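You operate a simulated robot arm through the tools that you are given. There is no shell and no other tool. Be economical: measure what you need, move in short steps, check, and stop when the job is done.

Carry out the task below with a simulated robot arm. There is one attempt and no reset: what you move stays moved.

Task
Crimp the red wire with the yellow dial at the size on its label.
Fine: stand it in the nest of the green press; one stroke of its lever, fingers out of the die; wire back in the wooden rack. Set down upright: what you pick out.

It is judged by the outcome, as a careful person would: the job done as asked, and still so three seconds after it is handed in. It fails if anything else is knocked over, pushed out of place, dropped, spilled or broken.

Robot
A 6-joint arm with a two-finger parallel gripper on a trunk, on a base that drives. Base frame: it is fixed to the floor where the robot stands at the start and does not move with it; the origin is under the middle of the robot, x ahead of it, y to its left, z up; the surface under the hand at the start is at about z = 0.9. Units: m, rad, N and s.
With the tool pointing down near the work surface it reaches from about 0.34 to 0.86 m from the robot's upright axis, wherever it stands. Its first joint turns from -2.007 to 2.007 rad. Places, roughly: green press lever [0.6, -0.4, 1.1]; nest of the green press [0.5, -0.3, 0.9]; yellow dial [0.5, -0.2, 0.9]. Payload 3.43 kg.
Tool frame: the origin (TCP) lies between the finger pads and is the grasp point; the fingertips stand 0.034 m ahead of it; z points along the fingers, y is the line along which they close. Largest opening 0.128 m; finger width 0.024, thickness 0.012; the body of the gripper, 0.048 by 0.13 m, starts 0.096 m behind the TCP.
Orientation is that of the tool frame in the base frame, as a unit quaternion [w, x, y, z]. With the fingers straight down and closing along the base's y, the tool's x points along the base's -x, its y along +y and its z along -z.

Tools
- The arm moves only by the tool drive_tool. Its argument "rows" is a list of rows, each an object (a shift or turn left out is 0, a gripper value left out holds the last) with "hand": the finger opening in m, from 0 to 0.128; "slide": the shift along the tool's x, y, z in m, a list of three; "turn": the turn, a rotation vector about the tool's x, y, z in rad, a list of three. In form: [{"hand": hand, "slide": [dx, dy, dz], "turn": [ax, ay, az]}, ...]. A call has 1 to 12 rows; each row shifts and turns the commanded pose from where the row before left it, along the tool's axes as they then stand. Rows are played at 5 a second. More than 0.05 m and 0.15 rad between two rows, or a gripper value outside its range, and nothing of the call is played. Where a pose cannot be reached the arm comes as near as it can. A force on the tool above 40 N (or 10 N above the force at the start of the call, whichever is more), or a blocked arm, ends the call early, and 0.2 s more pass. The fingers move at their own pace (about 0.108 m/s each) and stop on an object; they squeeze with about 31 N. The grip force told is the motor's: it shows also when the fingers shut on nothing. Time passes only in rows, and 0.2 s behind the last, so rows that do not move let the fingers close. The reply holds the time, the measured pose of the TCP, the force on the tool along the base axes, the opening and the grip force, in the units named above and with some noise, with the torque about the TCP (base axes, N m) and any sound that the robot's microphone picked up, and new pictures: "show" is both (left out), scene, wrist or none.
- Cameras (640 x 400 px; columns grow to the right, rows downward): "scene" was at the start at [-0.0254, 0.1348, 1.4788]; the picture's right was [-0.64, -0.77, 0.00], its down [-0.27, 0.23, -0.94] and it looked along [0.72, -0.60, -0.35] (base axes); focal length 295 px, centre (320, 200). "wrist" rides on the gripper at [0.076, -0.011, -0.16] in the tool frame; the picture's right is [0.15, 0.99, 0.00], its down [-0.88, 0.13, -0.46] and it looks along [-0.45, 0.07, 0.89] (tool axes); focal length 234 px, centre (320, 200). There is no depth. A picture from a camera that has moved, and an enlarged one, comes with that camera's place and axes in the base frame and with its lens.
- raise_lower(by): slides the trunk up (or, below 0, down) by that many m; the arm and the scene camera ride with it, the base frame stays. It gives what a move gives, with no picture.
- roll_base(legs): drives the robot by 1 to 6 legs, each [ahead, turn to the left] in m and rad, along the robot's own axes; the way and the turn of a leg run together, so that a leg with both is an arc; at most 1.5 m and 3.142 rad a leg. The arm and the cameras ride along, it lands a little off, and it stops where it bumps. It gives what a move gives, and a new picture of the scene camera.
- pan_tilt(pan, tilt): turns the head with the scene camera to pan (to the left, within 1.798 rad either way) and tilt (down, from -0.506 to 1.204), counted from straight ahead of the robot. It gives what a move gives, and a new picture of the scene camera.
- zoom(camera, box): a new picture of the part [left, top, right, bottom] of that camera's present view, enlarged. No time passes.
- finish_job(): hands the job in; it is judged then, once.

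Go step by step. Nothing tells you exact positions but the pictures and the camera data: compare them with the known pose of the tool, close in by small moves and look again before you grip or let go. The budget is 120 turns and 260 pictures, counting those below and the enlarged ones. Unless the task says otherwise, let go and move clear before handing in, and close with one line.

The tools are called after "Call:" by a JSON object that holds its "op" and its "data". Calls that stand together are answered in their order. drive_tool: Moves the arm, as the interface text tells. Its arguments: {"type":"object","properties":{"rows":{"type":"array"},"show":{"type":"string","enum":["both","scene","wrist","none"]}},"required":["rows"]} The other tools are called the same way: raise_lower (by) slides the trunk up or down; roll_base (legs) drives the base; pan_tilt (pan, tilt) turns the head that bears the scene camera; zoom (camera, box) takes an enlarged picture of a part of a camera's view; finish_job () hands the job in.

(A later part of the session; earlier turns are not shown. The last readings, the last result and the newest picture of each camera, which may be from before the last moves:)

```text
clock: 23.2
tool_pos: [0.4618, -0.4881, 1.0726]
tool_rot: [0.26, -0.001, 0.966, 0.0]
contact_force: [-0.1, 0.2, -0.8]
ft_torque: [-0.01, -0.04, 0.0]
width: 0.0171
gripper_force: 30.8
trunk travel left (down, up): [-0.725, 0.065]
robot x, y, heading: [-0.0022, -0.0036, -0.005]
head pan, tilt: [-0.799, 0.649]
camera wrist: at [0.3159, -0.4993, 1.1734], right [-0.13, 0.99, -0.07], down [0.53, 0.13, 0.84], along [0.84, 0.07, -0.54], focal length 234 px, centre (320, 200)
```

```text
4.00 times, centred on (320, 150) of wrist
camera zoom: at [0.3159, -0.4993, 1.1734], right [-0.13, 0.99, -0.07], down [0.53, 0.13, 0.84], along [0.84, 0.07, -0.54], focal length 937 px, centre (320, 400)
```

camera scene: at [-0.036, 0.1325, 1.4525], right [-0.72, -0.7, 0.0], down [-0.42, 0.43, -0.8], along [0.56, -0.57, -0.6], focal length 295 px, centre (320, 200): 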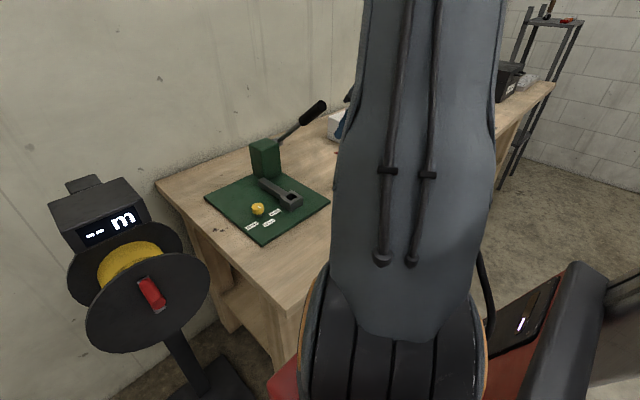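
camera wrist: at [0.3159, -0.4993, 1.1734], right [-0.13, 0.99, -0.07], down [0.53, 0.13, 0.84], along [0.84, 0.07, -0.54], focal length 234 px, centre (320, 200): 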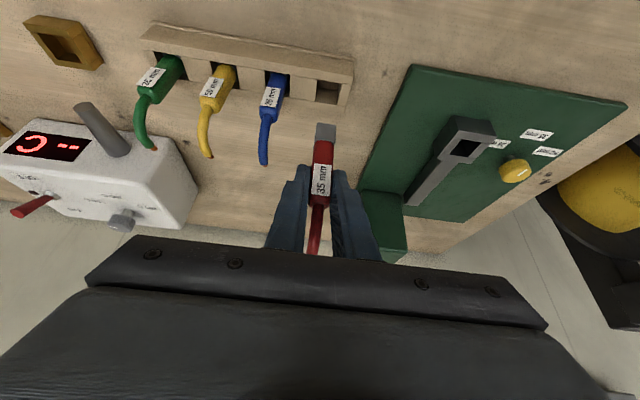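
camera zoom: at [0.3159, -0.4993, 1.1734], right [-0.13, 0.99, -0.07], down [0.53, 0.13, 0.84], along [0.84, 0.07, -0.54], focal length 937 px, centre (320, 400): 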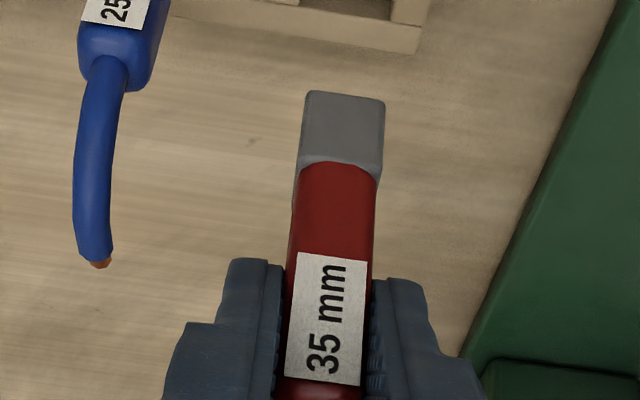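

A square lug (≈18 mm) sits ~65 mm below the TCP. I back off toward the robot to pass the lever end, move to the nest's y, then look.

Call:
{"op": "drive_tool", "data": {"rows": [{"slide": [0.026, 0, -0.015]}, {"slide": [0.026, 0, -0.015]}, {"slide": [0, 0.0465, 0]}, {"slide": [0, 0.0465, 0]}, {"slide": [0, 0.0465, 0]}, {"slide": [0, 0.0465, 0]}, {}]}}

Call:
{"op": "zoom", "data": {"camera": "wrist", "box": [240, 100, 400, 200]}}

Call:
{"op": "zoom", "data": {"camera": "scene", "box": [220, 90, 380, 220]}}

```text
clock: 24.8
tool_pos: [0.4023, -0.3043, 1.0751]
tool_rot: [0.259, -0.001, 0.966, 0.001]
contact_force: [-0.1, 0.3, -1.2]
ft_torque: [0.01, -0.03, 0.0]
width: 0.0171
gripper_force: 30.7
trunk travel left (down, up): [-0.725, 0.065]
robot x, y, heading: [-0.0011, -0.0015, -0.003]
head pan, tilt: [-0.799, 0.649]
camera scene: at [-0.0361, 0.1328, 1.4524], right [-0.72, -0.7, 0.0], down [-0.42, 0.43, -0.8], along [0.56, -0.57, -0.6], focal length 295 px, centre (320, 200)
camera wrist: at [0.2569, -0.3139, 1.1742], right [-0.13, 0.99, -0.07], down [0.53, 0.13, 0.84], along [0.84, 0.07, -0.54], focal length 234 px, centre (320, 200)
```

scene: 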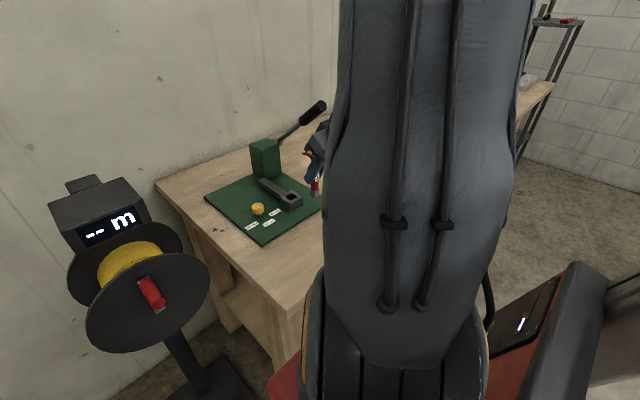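
wrist: 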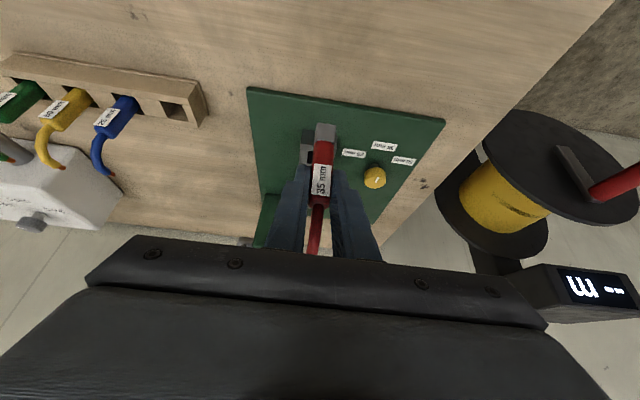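

```text
4.00 times, centred on (320, 150) of wrist
camera zoom: at [0.2569, -0.3139, 1.1742], right [-0.13, 0.99, -0.07], down [0.53, 0.13, 0.84], along [0.84, 0.07, -0.54], focal length 937 px, centre (320, 400)
```

zoom: 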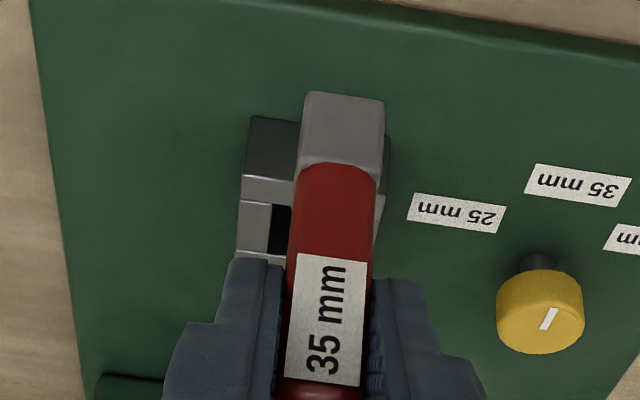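

```text
3.08 times, centred on (300, 155) of scene
camera zoom: at [-0.0361, 0.1328, 1.4524], right [-0.72, -0.7, 0.0], down [-0.42, 0.43, -0.8], along [0.56, -0.57, -0.6], focal length 909 px, centre (382, 338)
```

zoom: 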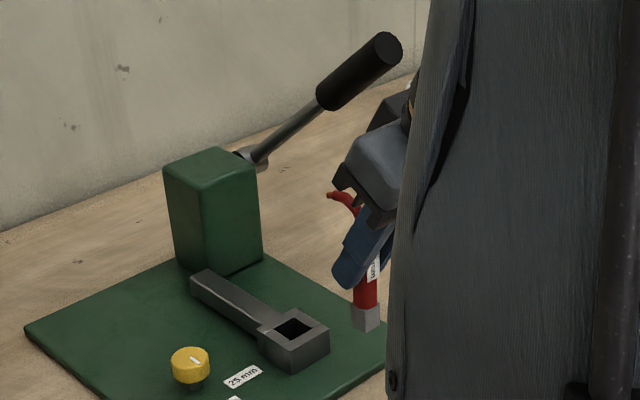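

Combining both views: the lug's centre is ~7 mm ahead of the TCP and its bottom ~75 mm below; nest hole at (0.506, -0.302), top 0.945. I move forward to above the nest.

Call:
{"op": "drive_tool", "data": {"rows": [{"slide": [-0.028, 0, 0.01617]}, {"slide": [-0.028, 0, 0.01617]}, {"slide": [-0.028, 0, 0.01617]}, {}]}}

Call:
{"op": "zoom", "data": {"camera": "wrist", "box": [240, 80, 400, 180]}}

Call:
{"op": "zoom", "data": {"camera": "scene", "box": [250, 150, 330, 215]}}

```text
clock: 25.8
tool_pos: [0.499, -0.3062, 1.073]
tool_rot: [0.26, -0.001, 0.966, 0.0]
contact_force: [0.6, 0.6, -1.1]
ft_torque: [-0.02, -0.03, -0.01]
width: 0.0175
gripper_force: 31.1
trunk travel left (down, up): [-0.725, 0.065]
robot x, y, heading: [-0.0016, -0.0017, -0.002]
head pan, tilt: [-0.799, 0.649]
camera scene: at [-0.036, 0.1326, 1.4525], right [-0.72, -0.7, 0.0], down [-0.42, 0.43, -0.8], along [0.56, -0.57, -0.6], focal length 295 px, centre (320, 200)
camera wrist: at [0.3532, -0.3167, 1.1734], right [-0.13, 0.99, -0.07], down [0.53, 0.13, 0.84], along [0.84, 0.07, -0.54], focal length 234 px, centre (320, 200)
```

scene: 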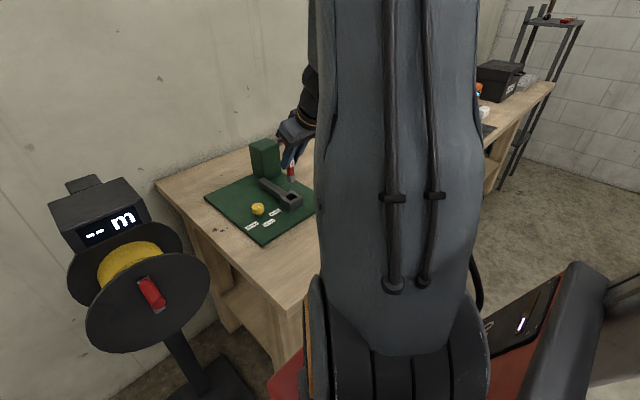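
wrist: 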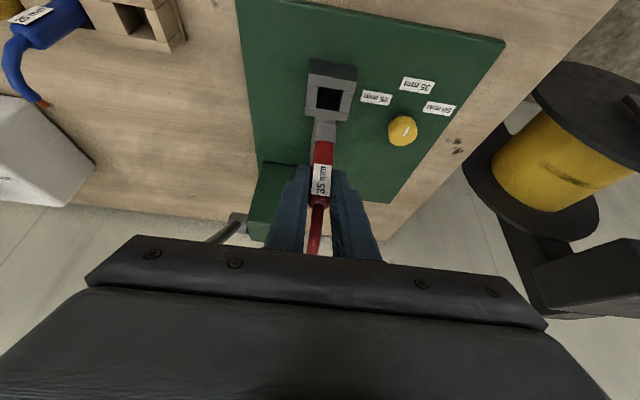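

```text
4.00 times, centred on (320, 130) of wrist
camera zoom: at [0.3532, -0.3167, 1.1734], right [-0.13, 0.99, -0.07], down [0.53, 0.13, 0.84], along [0.84, 0.07, -0.54], focal length 937 px, centre (320, 480)
```

zoom: 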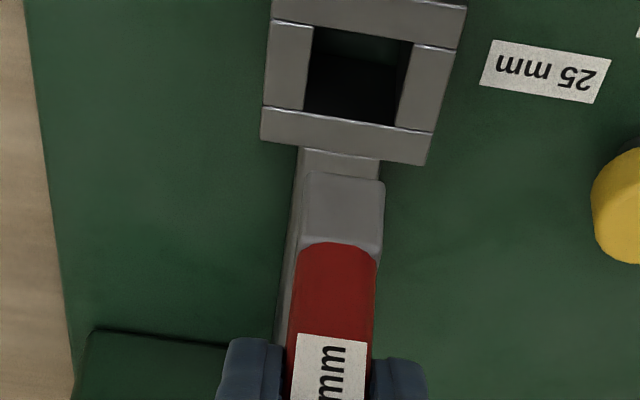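

```text
6.15 times, centred on (290, 182) of scene
camera zoom: at [-0.036, 0.1326, 1.4525], right [-0.72, -0.7, 0.0], down [-0.42, 0.43, -0.8], along [0.56, -0.57, -0.6], focal length 1818 px, centre (505, 308)
```

zoom: 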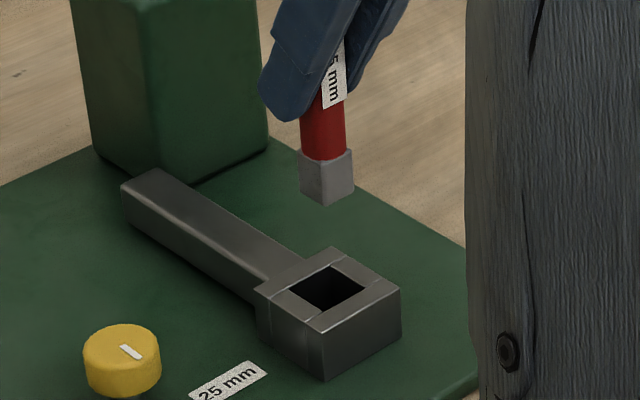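

Well aligned; y needs +3 mm. I lower to just above the nest and check again.

Call:
{"op": "drive_tool", "data": {"rows": [{"slide": [0.011, 0.003, 0.018]}, {"slide": [0.0105, 0, 0.0185]}, {}]}}

Call:
{"op": "zoom", "data": {"camera": "wrist", "box": [240, 80, 400, 180]}}

Call:
{"op": "zoom", "data": {"camera": "scene", "box": [250, 150, 330, 215]}}

```text
clock: 26.6
tool_pos: [0.4988, -0.3009, 1.0303]
tool_rot: [0.26, -0.001, 0.966, 0.001]
contact_force: [0.3, -0.2, -0.2]
ft_torque: [-0.01, 0.0, 0.03]
width: 0.0171
gripper_force: 31.5
trunk travel left (down, up): [-0.725, 0.065]
robot x, y, heading: [-0.0006, -0.003, -0.001]
head pan, tilt: [-0.799, 0.649]
camera scene: at [-0.036, 0.1326, 1.4525], right [-0.72, -0.7, 0.0], down [-0.42, 0.43, -0.8], along [0.56, -0.57, -0.6], focal length 295 px, centre (320, 200)
camera wrist: at [0.3524, -0.3129, 1.1298], right [-0.13, 0.99, -0.07], down [0.53, 0.13, 0.84], along [0.84, 0.07, -0.54], focal length 234 px, centre (320, 200)
```

scene: 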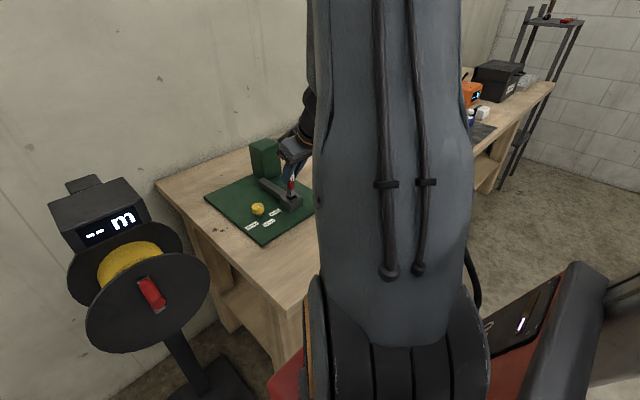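
wrist: 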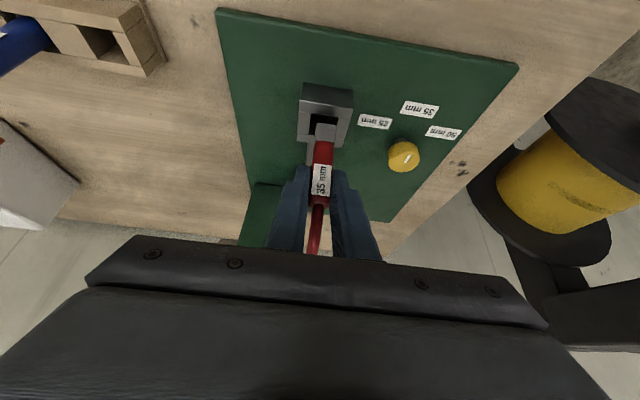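

```text
4.00 times, centred on (320, 130) of wrist
camera zoom: at [0.3524, -0.3129, 1.1298], right [-0.13, 0.99, -0.07], down [0.53, 0.13, 0.84], along [0.84, 0.07, -0.54], focal length 937 px, centre (320, 480)
```

zoom: 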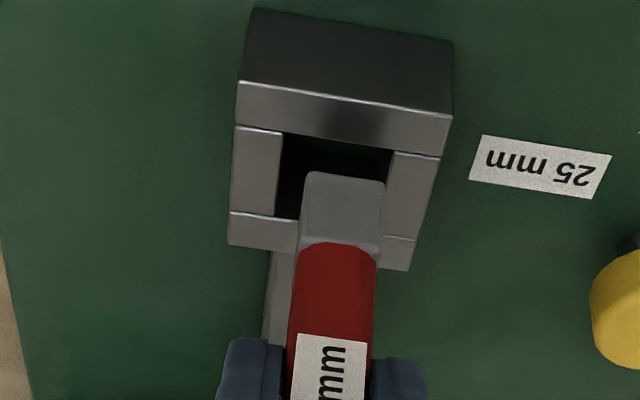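

```text
6.15 times, centred on (290, 182) of scene
camera zoom: at [-0.036, 0.1326, 1.4525], right [-0.72, -0.7, 0.0], down [-0.42, 0.43, -0.8], along [0.56, -0.57, -0.6], focal length 1818 px, centre (505, 308)
```

zoom: 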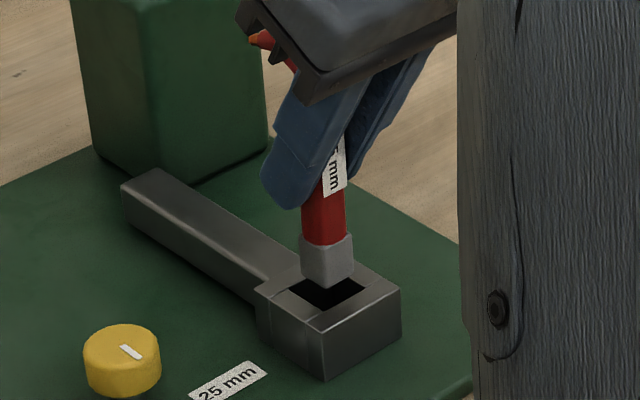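

The lug is just above the hole. I lower it in, slowly at the end.

Call:
{"op": "drive_tool", "data": {"rows": [{"slide": [0.005, -0.0015, 0.00866]}, {"slide": [0.005, 0, 0.00866]}, {"slide": [0.005, 0, 0.00866]}, {"slide": [0.0025, 0, 0.00433]}, {}]}}

Call:
{"op": "zoom", "data": {"camera": "wrist", "box": [240, 80, 400, 180]}}

Call:
{"op": "zoom", "data": {"camera": "scene", "box": [250, 150, 330, 215]}}

```text
clock: 27.8
tool_pos: [0.4983, -0.3025, 0.9954]
tool_rot: [0.259, -0.001, 0.966, 0.0]
contact_force: [-0.7, -1.0, -1.6]
ft_torque: [0.01, 0.01, 0.01]
width: 0.017
gripper_force: 31.1
trunk travel left (down, up): [-0.725, 0.065]
robot x, y, heading: [-0.0003, 0.0024, 0.0]
head pan, tilt: [-0.799, 0.649]
camera scene: at [-0.036, 0.1326, 1.4525], right [-0.72, -0.7, 0.0], down [-0.42, 0.43, -0.8], along [0.56, -0.57, -0.6], focal length 295 px, centre (320, 200)
camera wrist: at [0.3534, -0.313, 1.0956], right [-0.13, 0.99, -0.07], down [0.53, 0.13, 0.84], along [0.84, 0.07, -0.54], focal length 234 px, centre (320, 200)
```

scene: 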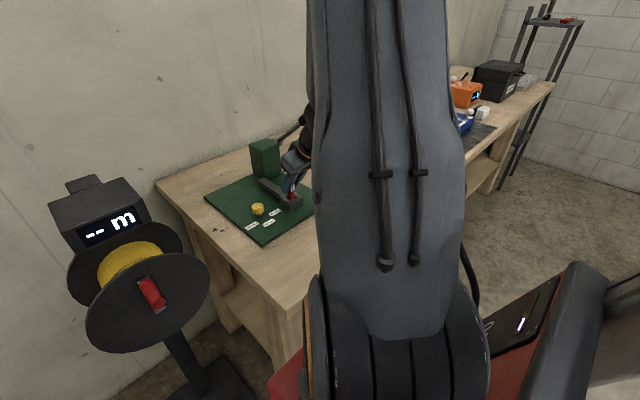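
wrist: 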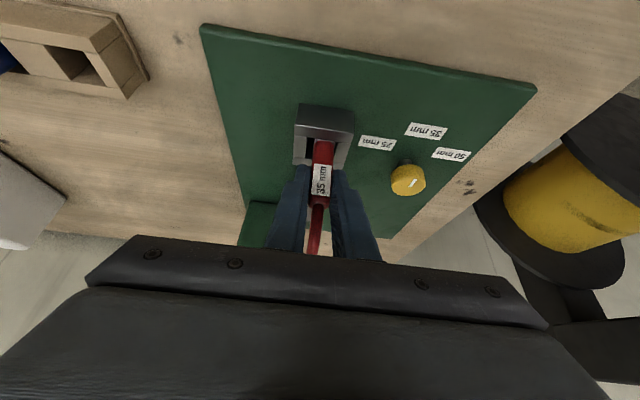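

```text
4.00 times, centred on (320, 130) of wrist
camera zoom: at [0.3534, -0.313, 1.0956], right [-0.13, 0.99, -0.07], down [0.53, 0.13, 0.84], along [0.84, 0.07, -0.54], focal length 937 px, centre (320, 480)
```

zoom: 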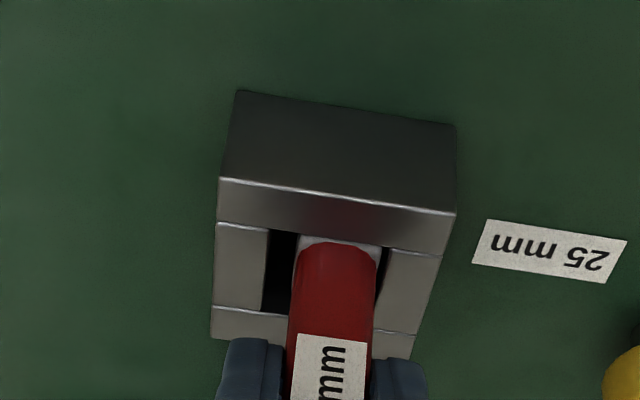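

```text
6.15 times, centred on (290, 182) of scene
camera zoom: at [-0.036, 0.1326, 1.4525], right [-0.72, -0.7, 0.0], down [-0.42, 0.43, -0.8], along [0.56, -0.57, -0.6], focal length 1818 px, centre (505, 308)
```

zoom: 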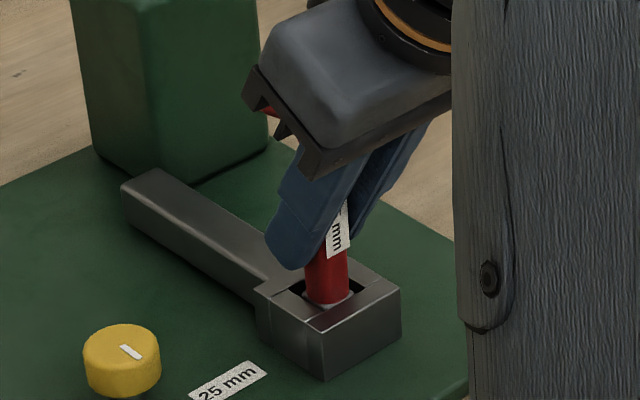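

It's in the hole, slightly right; I shift -2 mm in y and lower until contact.

Call:
{"op": "drive_tool", "data": {"rows": [{"slide": [0.0, -0.0025, 0]}, {"slide": [0.0015, 0, 0.0026]}, {"slide": [0.0015, 0, 0.0026]}, {"slide": [0.0015, 0, 0.0026]}, {}], "show": "none"}}

Call:
{"op": "zoom", "data": {"camera": "wrist", "box": [240, 80, 400, 180]}}

Call:
{"op": "zoom", "data": {"camera": "scene", "box": [250, 150, 330, 215]}}

```text
clock: 29.0
tool_pos: [0.5, -0.3041, 0.9886]
tool_rot: [0.262, -0.001, 0.965, -0.001]
contact_force: [-1.3, 1.8, 26.8]
ft_torque: [0.17, 0.08, 0.04]
width: 0.0173
gripper_force: 31.0
trunk travel left (down, up): [-0.725, 0.065]
robot x, y, heading: [0.0031, 0.0009, -0.002]
head pan, tilt: [-0.799, 0.649]
```

```text
4.00 times, centred on (320, 130) of wrist
camera zoom: at [0.3529, -0.3148, 1.0876], right [-0.13, 0.99, -0.08], down [0.53, 0.13, 0.84], along [0.84, 0.07, -0.54], focal length 937 px, centre (320, 480)
```

zoom: 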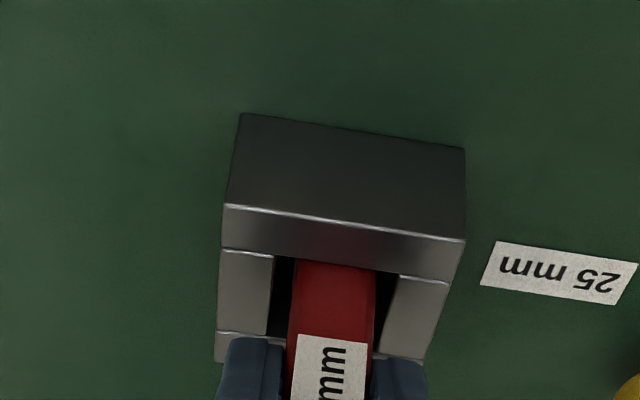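

```text
6.15 times, centred on (290, 182) of scene
camera zoom: at [-0.037, 0.1333, 1.4525], right [-0.72, -0.7, 0.0], down [-0.42, 0.43, -0.8], along [0.56, -0.57, -0.6], focal length 1818 px, centre (505, 308)
```

zoom: 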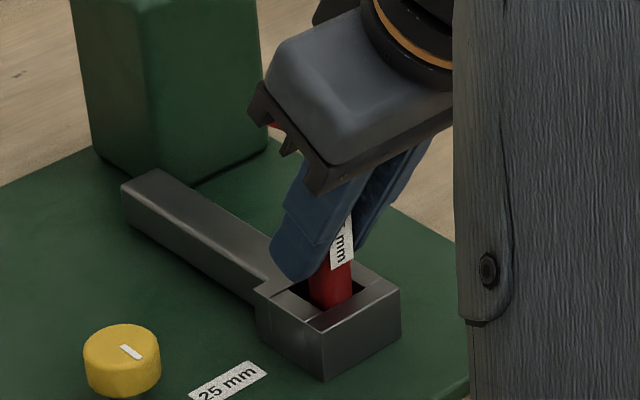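

Contact (27 N) – the lug is bottomed. I relax 1.5 mm, open and rise straight up.

Call:
{"op": "drive_tool", "data": {"rows": [{"slide": [-0.0008, 0, -0.0013]}, {"hand": 0.045}, {}, {"slide": [-0.005, 0, -0.00866]}, {"slide": [-0.015, 0, -0.026]}, {"slide": [-0.02, 0, -0.0346]}, {"slide": [-0.02, 0, -0.0346]}, {"slide": [-0.02, 0, -0.0346]}]}}

Call:
{"op": "zoom", "data": {"camera": "wrist", "box": [200, 40, 400, 200]}}

Call:
{"op": "zoom", "data": {"camera": "scene", "box": [250, 150, 330, 215]}}

```text
clock: 30.8
tool_pos: [0.4985, -0.3038, 1.1494]
tool_rot: [0.259, 0.0, 0.966, 0.0]
contact_force: [0.0, 0.1, 0.2]
ft_torque: [0.02, 0.04, 0.01]
width: 0.0453
gripper_force: 0.1
trunk travel left (down, up): [-0.725, 0.065]
robot x, y, heading: [-0.0002, 0.0004, 0.002]
head pan, tilt: [-0.799, 0.649]
camera scene: at [-0.0358, 0.1324, 1.4525], right [-0.72, -0.7, 0.0], down [-0.42, 0.43, -0.8], along [0.56, -0.57, -0.6], focal length 295 px, centre (320, 200)
camera wrist: at [0.3531, -0.3151, 1.249], right [-0.13, 0.99, -0.07], down [0.53, 0.13, 0.84], along [0.84, 0.07, -0.54], focal length 234 px, centre (320, 200)
```

scene: 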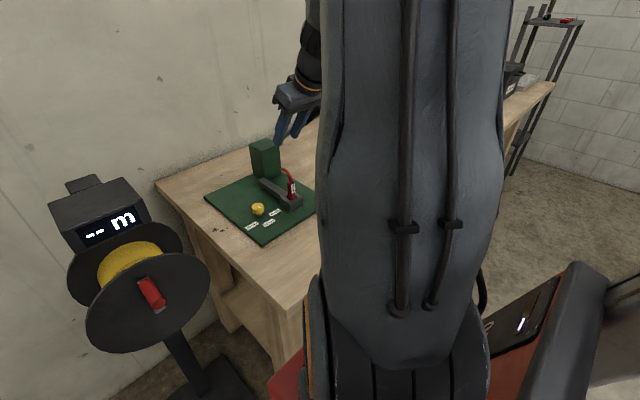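
wrist: 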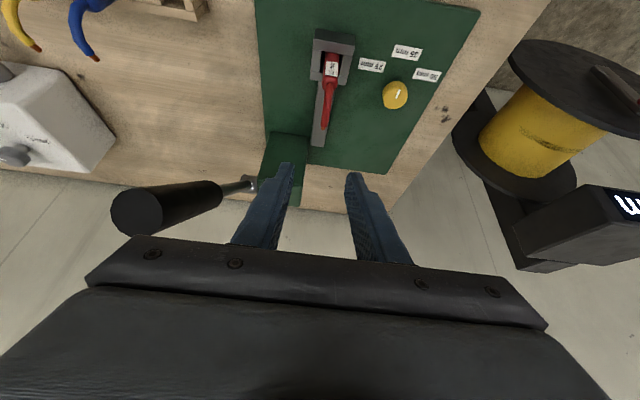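

```text
2.50 times, centred on (300, 120) of wrist
camera zoom: at [0.3531, -0.3151, 1.249], right [-0.13, 0.99, -0.07], down [0.53, 0.13, 0.84], along [0.84, 0.07, -0.54], focal length 585 px, centre (370, 400)
```

zoom: 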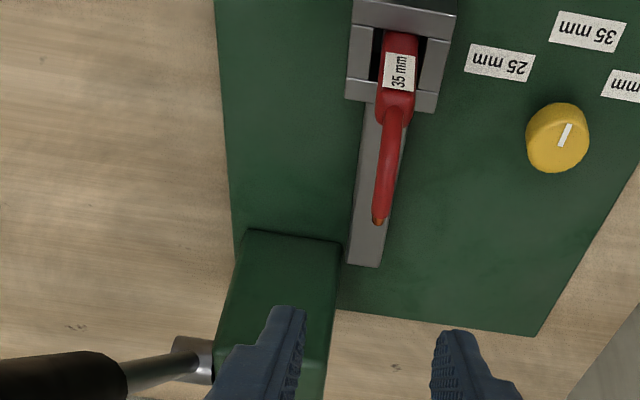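

```text
6.15 times, centred on (290, 182) of scene
camera zoom: at [-0.0358, 0.1324, 1.4525], right [-0.72, -0.7, 0.0], down [-0.42, 0.43, -0.8], along [0.56, -0.57, -0.6], focal length 1818 px, centre (505, 308)
```

zoom: 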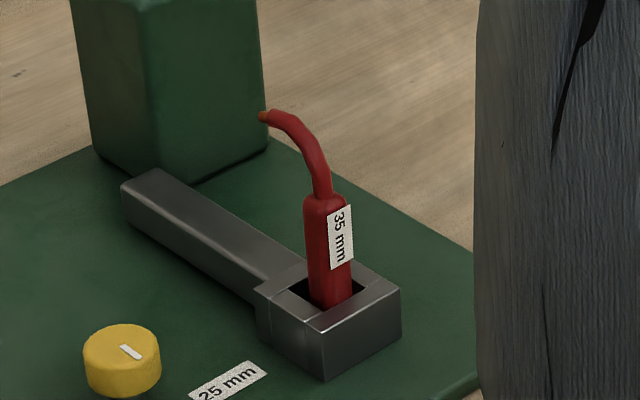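

The red wire stands upright in the nest. Now the lever: end at about (0.48, -0.405, 1.19), pivot near (0.647, 1.047). I rise, straighten the hand, close the fingers and go above the handle.

Call:
{"op": "drive_tool", "data": {"rows": [{"slide": [-0.0217, 0, -0.0375]}, {"slide": [-0.0217, 0, -0.0375]}, {"slide": [-0.0217, 0, -0.0375]}, {"turn": [0, 0.131, 0], "hand": 0.0}, {"turn": [0, 0.131, 0]}, {"turn": [0, 0.131, 0]}, {"turn": [0, 0.131, 0]}, {"slide": [0.0, -0.034, 0]}, {"slide": [0.0, -0.034, 0]}, {"slide": [0.0, -0.034, 0]}, {}]}}

Call:
{"op": "zoom", "data": {"camera": "wrist", "box": [220, 130, 420, 255]}}

Call:
{"op": "zoom", "data": {"camera": "scene", "box": [230, 60, 358, 220]}}

```text
clock: 33.2
tool_pos: [0.4972, -0.4057, 1.2779]
tool_rot: [0.0, 0.0, 1.0, 0.0]
contact_force: [-0.4, -0.4, -0.1]
ft_torque: [0.04, 0.01, 0.02]
width: 0.0002
gripper_force: 31.2
trunk travel left (down, up): [-0.725, 0.065]
robot x, y, heading: [-0.0012, -0.0012, -0.0]
head pan, tilt: [-0.799, 0.649]
camera scene: at [-0.036, 0.1324, 1.4525], right [-0.72, -0.7, 0.0], down [-0.42, 0.43, -0.8], along [0.56, -0.57, -0.6], focal length 295 px, centre (320, 200)
camera wrist: at [0.4224, -0.4167, 1.437], right [-0.15, 0.99, 0.0], down [0.88, 0.13, 0.46], along [0.45, 0.07, -0.89], focal length 234 px, centre (320, 200)
```

scene: 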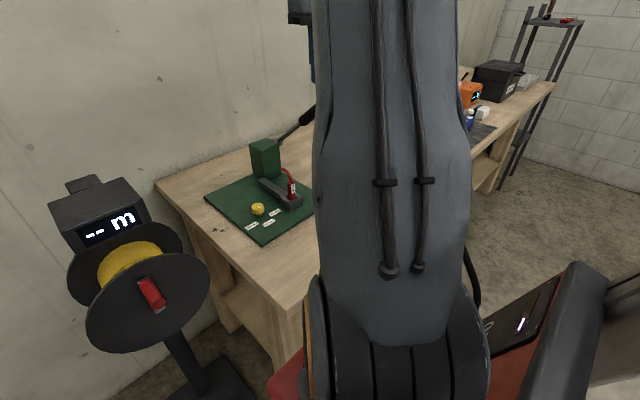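
wrist: 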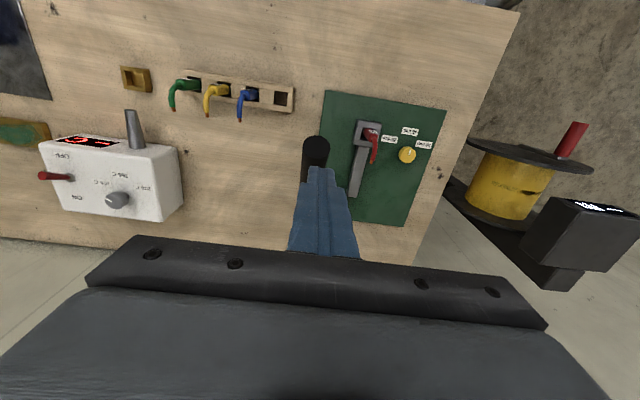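

```text
3.20 times, centred on (320, 192) of wrist
camera zoom: at [0.4224, -0.4167, 1.437], right [-0.15, 0.99, 0.0], down [0.88, 0.13, 0.46], along [0.45, 0.07, -0.89], focal length 749 px, centre (320, 224)
```

zoom: 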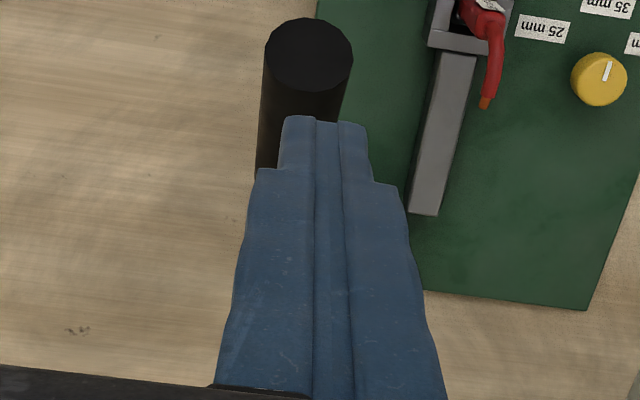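

```text
2.50 times, centred on (294, 140) of scene
camera zoom: at [-0.036, 0.1324, 1.4525], right [-0.72, -0.7, 0.0], down [-0.42, 0.43, -0.8], along [0.56, -0.57, -0.6], focal length 738 px, centre (385, 350)
```

zoom: 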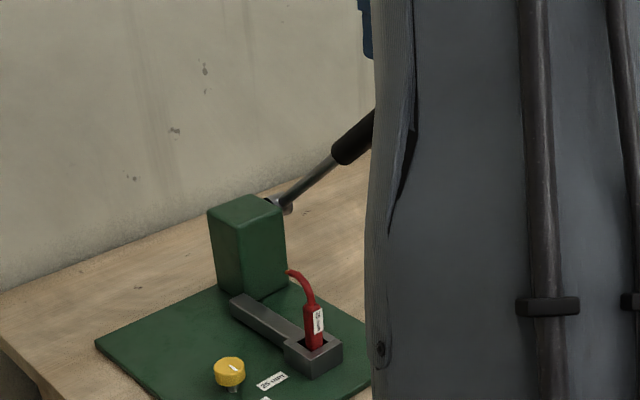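

The fingertips are over the handle near its end; I shift 5 mm in -y and begin pushing down along its arc, watching force and sound.

Call:
{"op": "drive_tool", "data": {"rows": [{"slide": [0, -0.005, 0.03]}, {"slide": [0.002, 0, 0.025]}, {"slide": [0.004, 0, 0.0155]}, {"slide": [0.01, 0, 0.014]}, {"slide": [0.009, 0, 0.015]}], "show": "wrist"}}

```text
clock: 34.4
tool_pos: [0.4766, -0.4099, 1.1776]
tool_rot: [0.0, -0.001, 1.0, 0.0]
contact_force: [2.3, -0.9, 4.1]
ft_torque: [0.02, -0.05, 0.06]
width: 0.0
gripper_force: 30.9
trunk travel left (down, up): [-0.725, 0.065]
robot x, y, heading: [-0.0021, 0.0029, -0.002]
head pan, tilt: [-0.799, 0.649]
camera wrist: at [0.3996, -0.4206, 1.3373], right [-0.15, 0.99, 0.0], down [0.88, 0.13, 0.46], along [0.45, 0.07, -0.89], focal length 234 px, centre (320, 200)
```

wrist: 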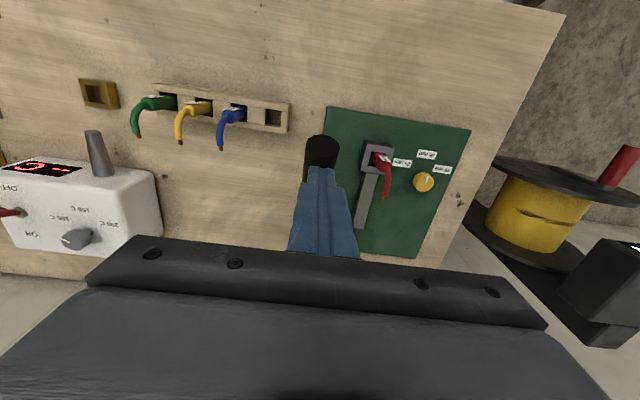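

The lever follows with light force. Continuing the stroke.

Call:
{"op": "drive_tool", "data": {"rows": [{"slide": [0.008, 0, 0.0157]}, {"slide": [0.0064, 0, 0.0162]}, {"slide": [0.005, 0, 0.0168]}, {"slide": [0.0036, 0, 0.0171]}, {"slide": [0.002, 0, 0.0174]}]}}

Call:
{"op": "zoom", "data": {"camera": "scene", "box": [230, 60, 358, 220]}}

```text
clock: 35.6
tool_pos: [0.448, -0.4099, 1.0951]
tool_rot: [0.001, -0.001, 1.0, 0.0]
contact_force: [0.3, -0.1, 8.7]
ft_torque: [-0.04, 0.14, 0.0]
width: 0.0
gripper_force: 30.9
trunk travel left (down, up): [-0.725, 0.065]
robot x, y, heading: [0.0003, -0.0035, -0.003]
head pan, tilt: [-0.799, 0.649]
camera scene: at [-0.0364, 0.1329, 1.4524], right [-0.72, -0.7, 0.0], down [-0.42, 0.43, -0.8], along [0.56, -0.57, -0.6], focal length 295 px, centre (320, 200)
camera wrist: at [0.3727, -0.4204, 1.254], right [-0.15, 0.99, 0.0], down [0.88, 0.13, 0.46], along [0.45, 0.07, -0.89], focal length 234 px, centre (320, 200)
```

scene: 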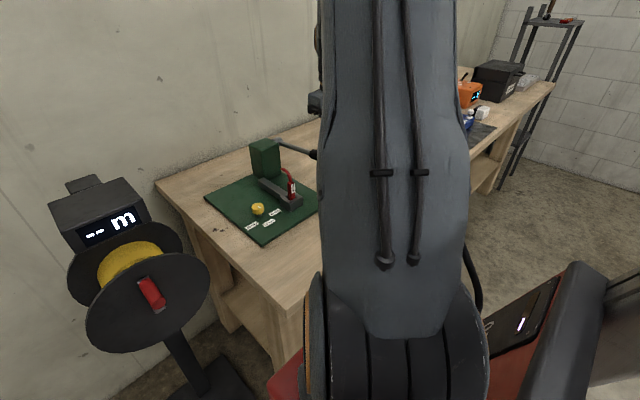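
wrist: 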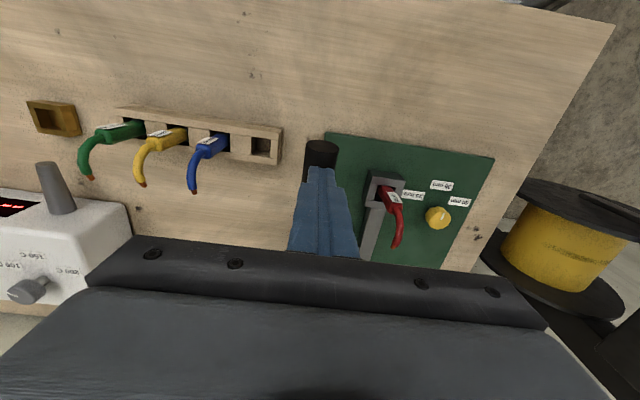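

```text
2.50 times, centred on (294, 140) of scene
camera zoom: at [-0.0364, 0.1329, 1.4524], right [-0.72, -0.7, 0.0], down [-0.42, 0.43, -0.8], along [0.56, -0.57, -0.6], focal length 738 px, centre (385, 350)
```

zoom: 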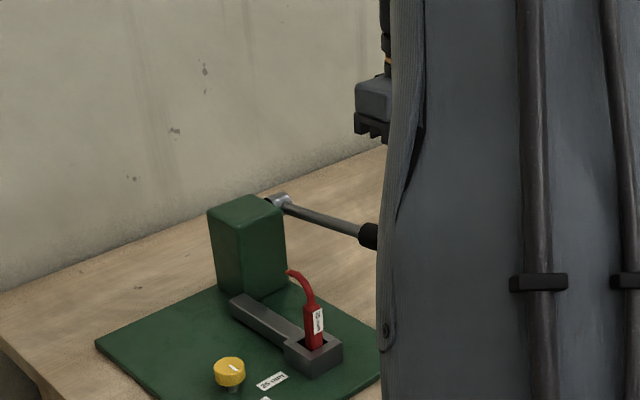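

Call:
{"op": "drive_tool", "data": {"rows": [{"slide": [0.0005, 0, 0.0175]}, {"slide": [-0.001, 0, 0.0174]}, {"slide": [-0.0025, 0, 0.0174]}]}}

Call:
{"op": "zoom", "data": {"camera": "scene", "box": [230, 60, 358, 220]}}

```text
clock: 36.3
tool_pos: [0.45, -0.412, 1.0637]
tool_rot: [0.003, -0.001, 1.0, -0.003]
contact_force: [-1.5, 0.6, 12.3]
ft_torque: [0.06, 0.18, 0.0]
width: 0.0001
gripper_force: 30.7
trunk travel left (down, up): [-0.725, 0.065]
robot x, y, heading: [0.0037, -0.0014, 0.0]
head pan, tilt: [-0.799, 0.649]
stopped in row 3: the force on the tool passed its limit at 55 N (the readings are from after the stop); the commanded pose is now the measured one
camera scene: at [-0.0366, 0.1331, 1.4524], right [-0.72, -0.7, 0.0], down [-0.42, 0.43, -0.8], along [0.56, -0.57, -0.6], focal length 295 px, centre (320, 200)
camera wrist: at [0.3741, -0.4218, 1.2235], right [-0.15, 0.99, -0.01], down [0.88, 0.13, 0.46], along [0.45, 0.06, -0.89], focal length 234 px, centre (320, 200)
```

scene: 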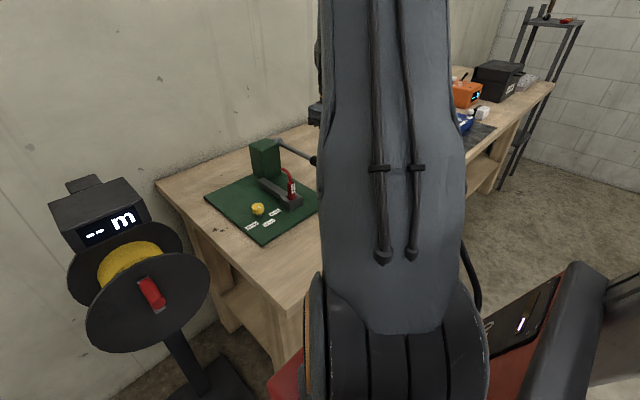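
wrist: 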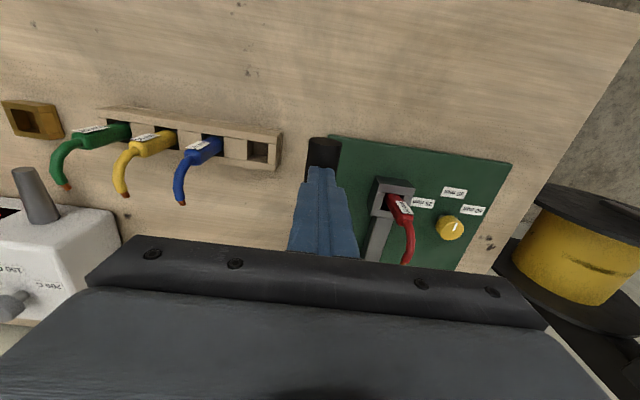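

```text
2.50 times, centred on (294, 140) of scene
camera zoom: at [-0.0366, 0.1331, 1.4524], right [-0.72, -0.7, 0.0], down [-0.42, 0.43, -0.8], along [0.56, -0.57, -0.6], focal length 738 px, centre (385, 350)
```

zoom: 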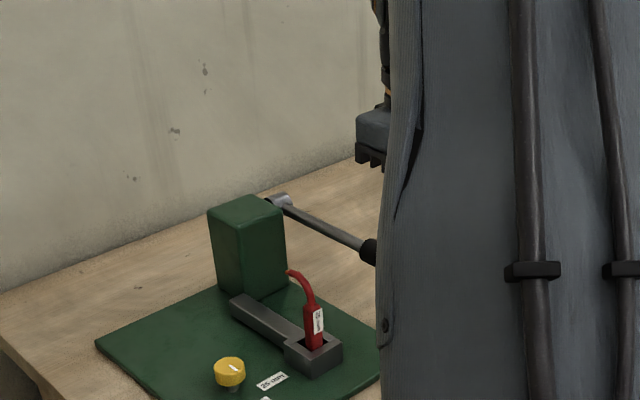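

The lever hit a stop at about -9° (55 N peak). I press gently a little more to make sure it's the end of stroke.

Call:
{"op": "drive_tool", "data": {"rows": [{"slide": [0, 0, 0.002]}, {"slide": [0, 0, 0.002]}, {"slide": [0, 0, 0.002]}, {"slide": [0, 0, 0.002]}], "show": "wrist"}}

```text
clock: 36.8
tool_pos: [0.4522, -0.412, 1.0651]
tool_rot: [0.004, -0.001, 1.0, -0.004]
contact_force: [-3.6, 4.1, 16.9]
ft_torque: [0.16, 0.3, -0.01]
width: 0.0
gripper_force: 31.0
trunk travel left (down, up): [-0.725, 0.065]
robot x, y, heading: [-0.0025, 0.0013, 0.004]
head pan, tilt: [-0.799, 0.649]
stopped in row 2: the force on the tool passed its limit at 44 N (the readings are from after the stop); the commanded pose is now the measured one
camera wrist: at [0.3743, -0.4222, 1.2234], right [-0.15, 0.99, -0.01], down [0.88, 0.14, 0.46], along [0.46, 0.06, -0.89], focal length 234 px, centre (320, 200)
```

wrist: 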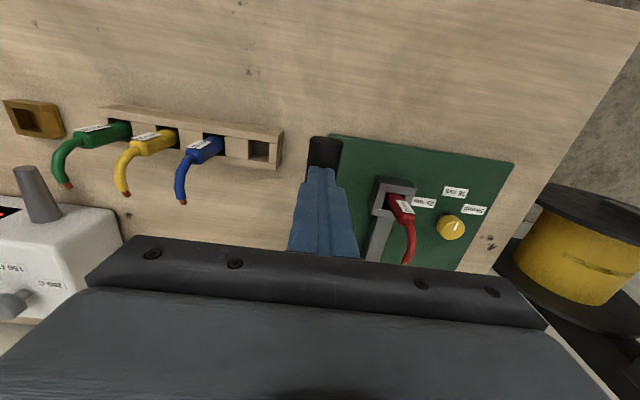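

That is the hard end of the stroke. I raise the hand back along the arc and see whether the lever follows up.

Call:
{"op": "drive_tool", "data": {"rows": [{"slide": [0.001, 0, -0.0174]}, {"slide": [-0.001, 0, -0.0175]}, {"slide": [-0.002, 0, -0.0174]}, {"slide": [-0.0036, 0, -0.0171]}, {"slide": [-0.005, 0, -0.0168]}, {"slide": [-0.0064, 0, -0.0162]}, {"slide": [-0.008, 0, -0.0157]}, {"slide": [-0.009, 0, -0.015]}, {"slide": [-0.01, 0, -0.014]}, {"slide": [-0.01, 0, -0.03]}, {"slide": [0, 0, -0.04]}]}}

Call:
{"op": "zoom", "data": {"camera": "scene", "box": [230, 60, 358, 220]}}

```text
clock: 39.2
tool_pos: [0.5058, -0.4098, 1.2783]
tool_rot: [0.003, -0.001, 1.0, -0.003]
contact_force: [0.0, 0.1, 0.2]
ft_torque: [0.01, 0.01, -0.01]
width: 0.0
gripper_force: 31.4
trunk travel left (down, up): [-0.725, 0.065]
robot x, y, heading: [0.0016, -0.0011, -0.002]
head pan, tilt: [-0.799, 0.649]
camera scene: at [-0.0359, 0.1325, 1.4525], right [-0.72, -0.7, 0.0], down [-0.42, 0.43, -0.8], along [0.56, -0.57, -0.6], focal length 295 px, centre (320, 200)
camera wrist: at [0.4278, -0.4206, 1.4377], right [-0.15, 0.99, -0.01], down [0.88, 0.13, 0.46], along [0.45, 0.06, -0.89], focal length 234 px, centre (320, 200)
```

scene: 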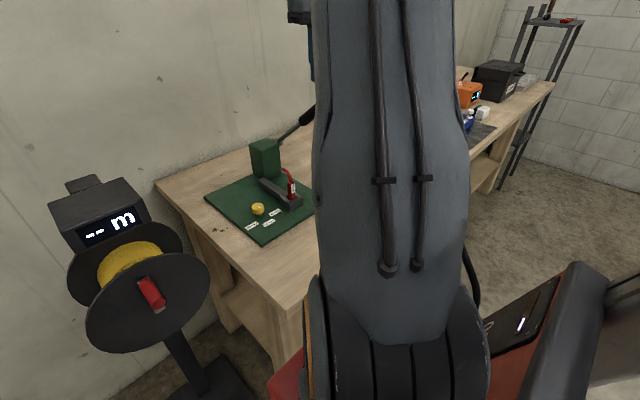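
wrist: 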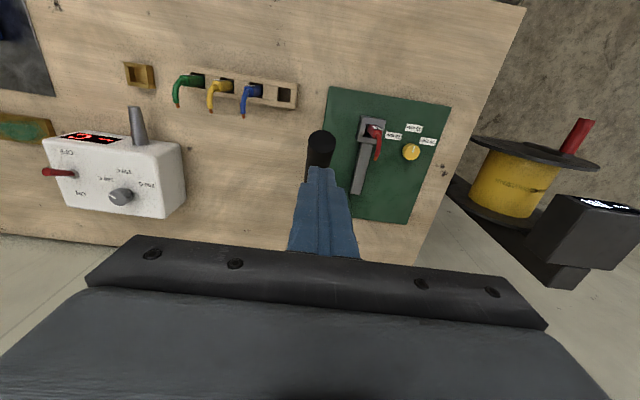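

```text
2.50 times, centred on (294, 140) of scene
camera zoom: at [-0.0359, 0.1325, 1.4525], right [-0.72, -0.7, 0.0], down [-0.42, 0.43, -0.8], along [0.56, -0.57, -0.6], focal length 738 px, centre (385, 350)
```

zoom: 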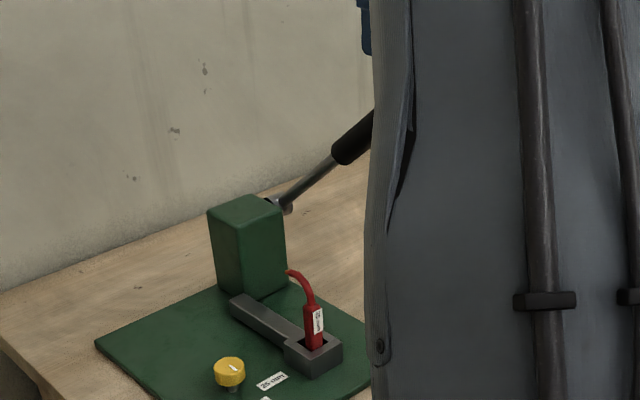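

The lever has sprung back up after one stroke. I return above the wire, tilt the hand again and descend on it.

Call:
{"op": "drive_tool", "data": {"rows": [{"slide": [0.007, 0.036, 0], "hand": 0.045}, {"slide": [0, 0.035, 0]}, {"slide": [0, 0.035, 0]}, {"turn": [0, -0.131, 0]}, {"turn": [0, -0.131, 0]}, {"turn": [0, -0.131, 0]}, {"turn": [0, -0.131, 0]}, {"slide": [0.0225, 0, 0.039]}, {"slide": [0.0225, 0, 0.039]}, {"slide": [0.0225, 0, 0.039]}, {"slide": [0.0225, 0, 0.039]}, {}]}}

Call:
{"op": "zoom", "data": {"camera": "wrist", "box": [240, 80, 400, 180]}}

Call:
{"op": "zoom", "data": {"camera": "scene", "box": [250, 150, 330, 215]}}

```text
clock: 41.8
tool_pos: [0.4975, -0.3049, 1.1]
tool_rot: [0.262, -0.001, 0.965, -0.003]
contact_force: [-0.5, -0.3, 0.0]
ft_torque: [-0.04, 0.02, -0.03]
width: 0.0448
gripper_force: 0.1
trunk travel left (down, up): [-0.725, 0.065]
robot x, y, heading: [0.0002, -0.0005, 0.003]
head pan, tilt: [-0.799, 0.649]
camera scene: at [-0.0361, 0.1326, 1.4525], right [-0.72, -0.7, 0.0], down [-0.42, 0.43, -0.8], along [0.56, -0.57, -0.6], focal length 295 px, centre (320, 200)
camera wrist: at [0.3517, -0.3162, 1.1988], right [-0.13, 0.99, -0.08], down [0.53, 0.14, 0.84], along [0.84, 0.07, -0.54], focal length 234 px, centre (320, 200)
```

scene: 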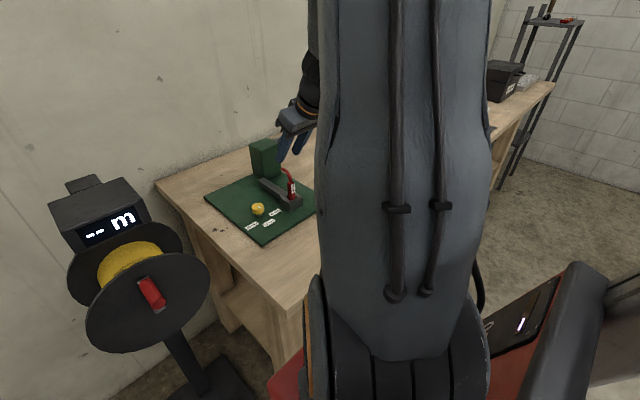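
wrist: 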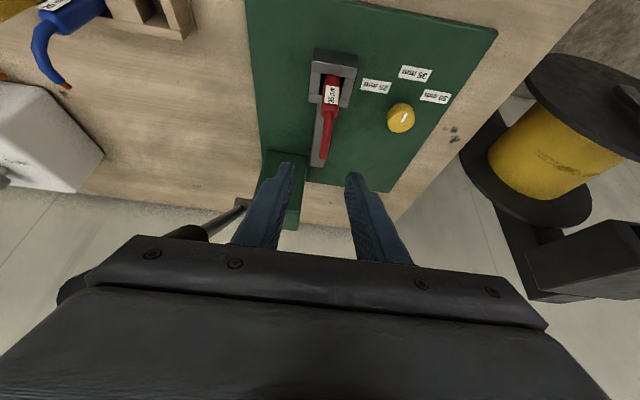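

```text
4.00 times, centred on (320, 130) of wrist
camera zoom: at [0.3517, -0.3162, 1.1988], right [-0.13, 0.99, -0.08], down [0.53, 0.14, 0.84], along [0.84, 0.07, -0.54], focal length 937 px, centre (320, 480)
```

zoom: 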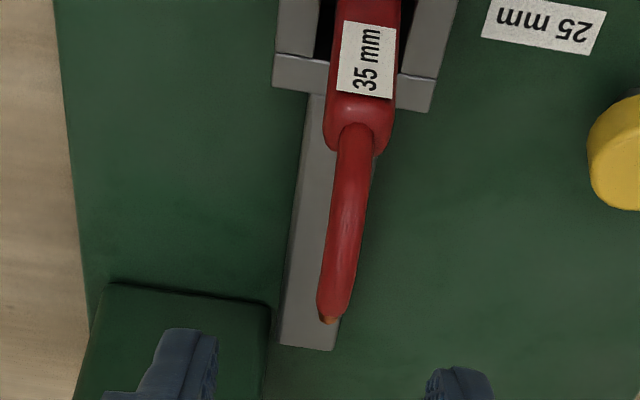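

```text
6.15 times, centred on (290, 182) of scene
camera zoom: at [-0.0361, 0.1326, 1.4525], right [-0.72, -0.7, 0.0], down [-0.42, 0.43, -0.8], along [0.56, -0.57, -0.6], focal length 1818 px, centre (505, 308)
```

zoom: 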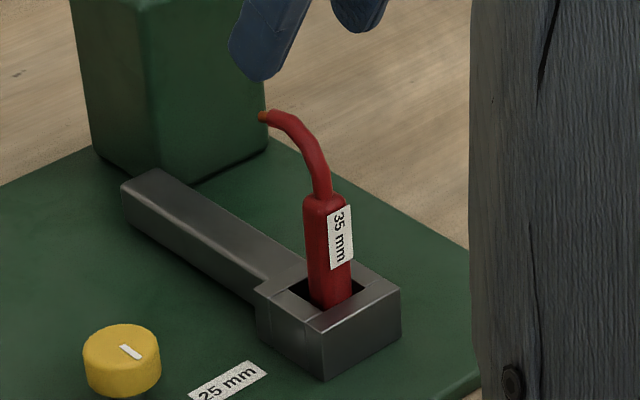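

Lined up as before. I descend to the same grip height (z ≈ 0.99) and check.

Call:
{"op": "drive_tool", "data": {"rows": [{"slide": [0.0175, 0, 0.0303]}, {"slide": [0.0175, 0, 0.0303]}, {"slide": [0.0175, 0, 0.0303]}, {}]}}

Call:
{"op": "zoom", "data": {"camera": "wrist", "box": [240, 100, 400, 200]}}

Call:
{"op": "zoom", "data": {"camera": "scene", "box": [250, 150, 330, 215]}}

```text
clock: 42.8
tool_pos: [0.5, -0.3071, 0.9929]
tool_rot: [0.263, -0.002, 0.965, -0.003]
contact_force: [0.3, 0.2, 0.1]
ft_torque: [0.0, 0.01, 0.0]
width: 0.0452
gripper_force: 0.1
trunk travel left (down, up): [-0.725, 0.065]
robot x, y, heading: [0.0031, 0.0012, -0.001]
head pan, tilt: [-0.799, 0.649]
camera scene: at [-0.0361, 0.1326, 1.4525], right [-0.72, -0.7, 0.0], down [-0.42, 0.43, -0.8], along [0.56, -0.57, -0.6], focal length 295 px, centre (320, 200)
camera wrist: at [0.3532, -0.3174, 1.0928], right [-0.13, 0.99, -0.08], down [0.53, 0.14, 0.84], along [0.84, 0.06, -0.54], focal length 234 px, centre (320, 200)
```

scene: 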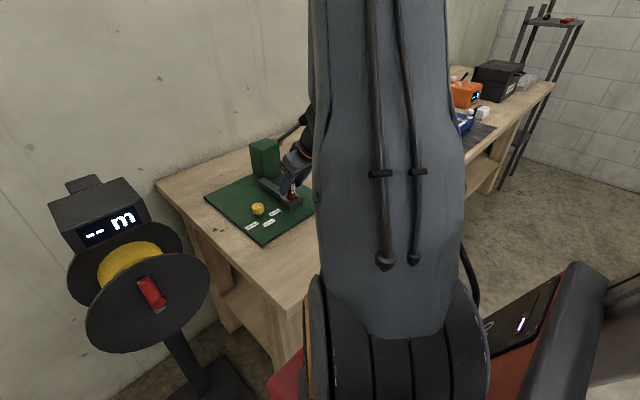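
wrist: 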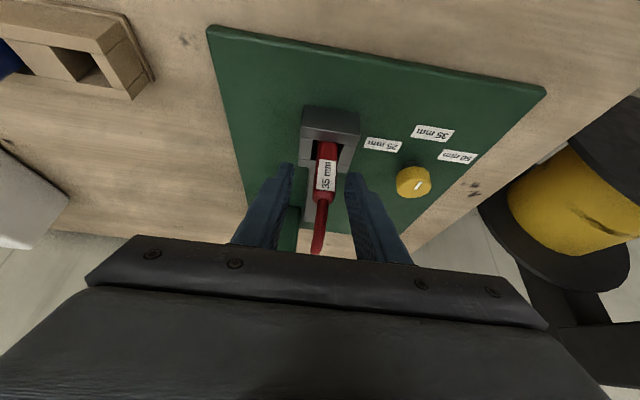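

```text
4.00 times, centred on (320, 150) of wrist
camera zoom: at [0.3532, -0.3174, 1.0928], right [-0.13, 0.99, -0.08], down [0.53, 0.14, 0.84], along [0.84, 0.06, -0.54], focal length 937 px, centre (320, 400)
```

zoom: 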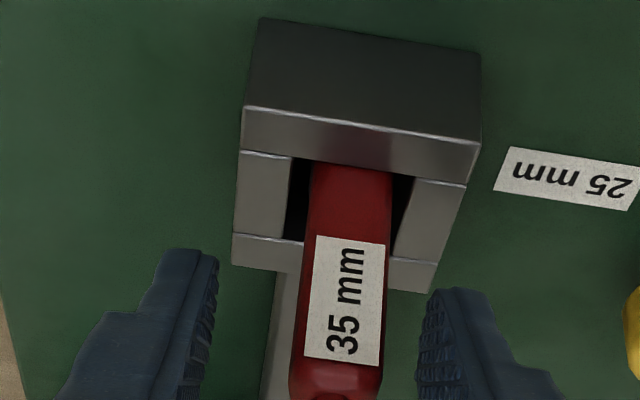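

```text
6.15 times, centred on (290, 182) of scene
camera zoom: at [-0.0361, 0.1326, 1.4525], right [-0.72, -0.7, 0.0], down [-0.42, 0.43, -0.8], along [0.56, -0.57, -0.6], focal length 1818 px, centre (505, 308)
```

zoom: 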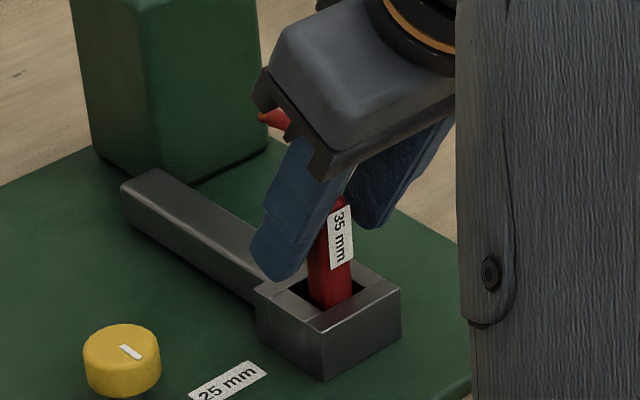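

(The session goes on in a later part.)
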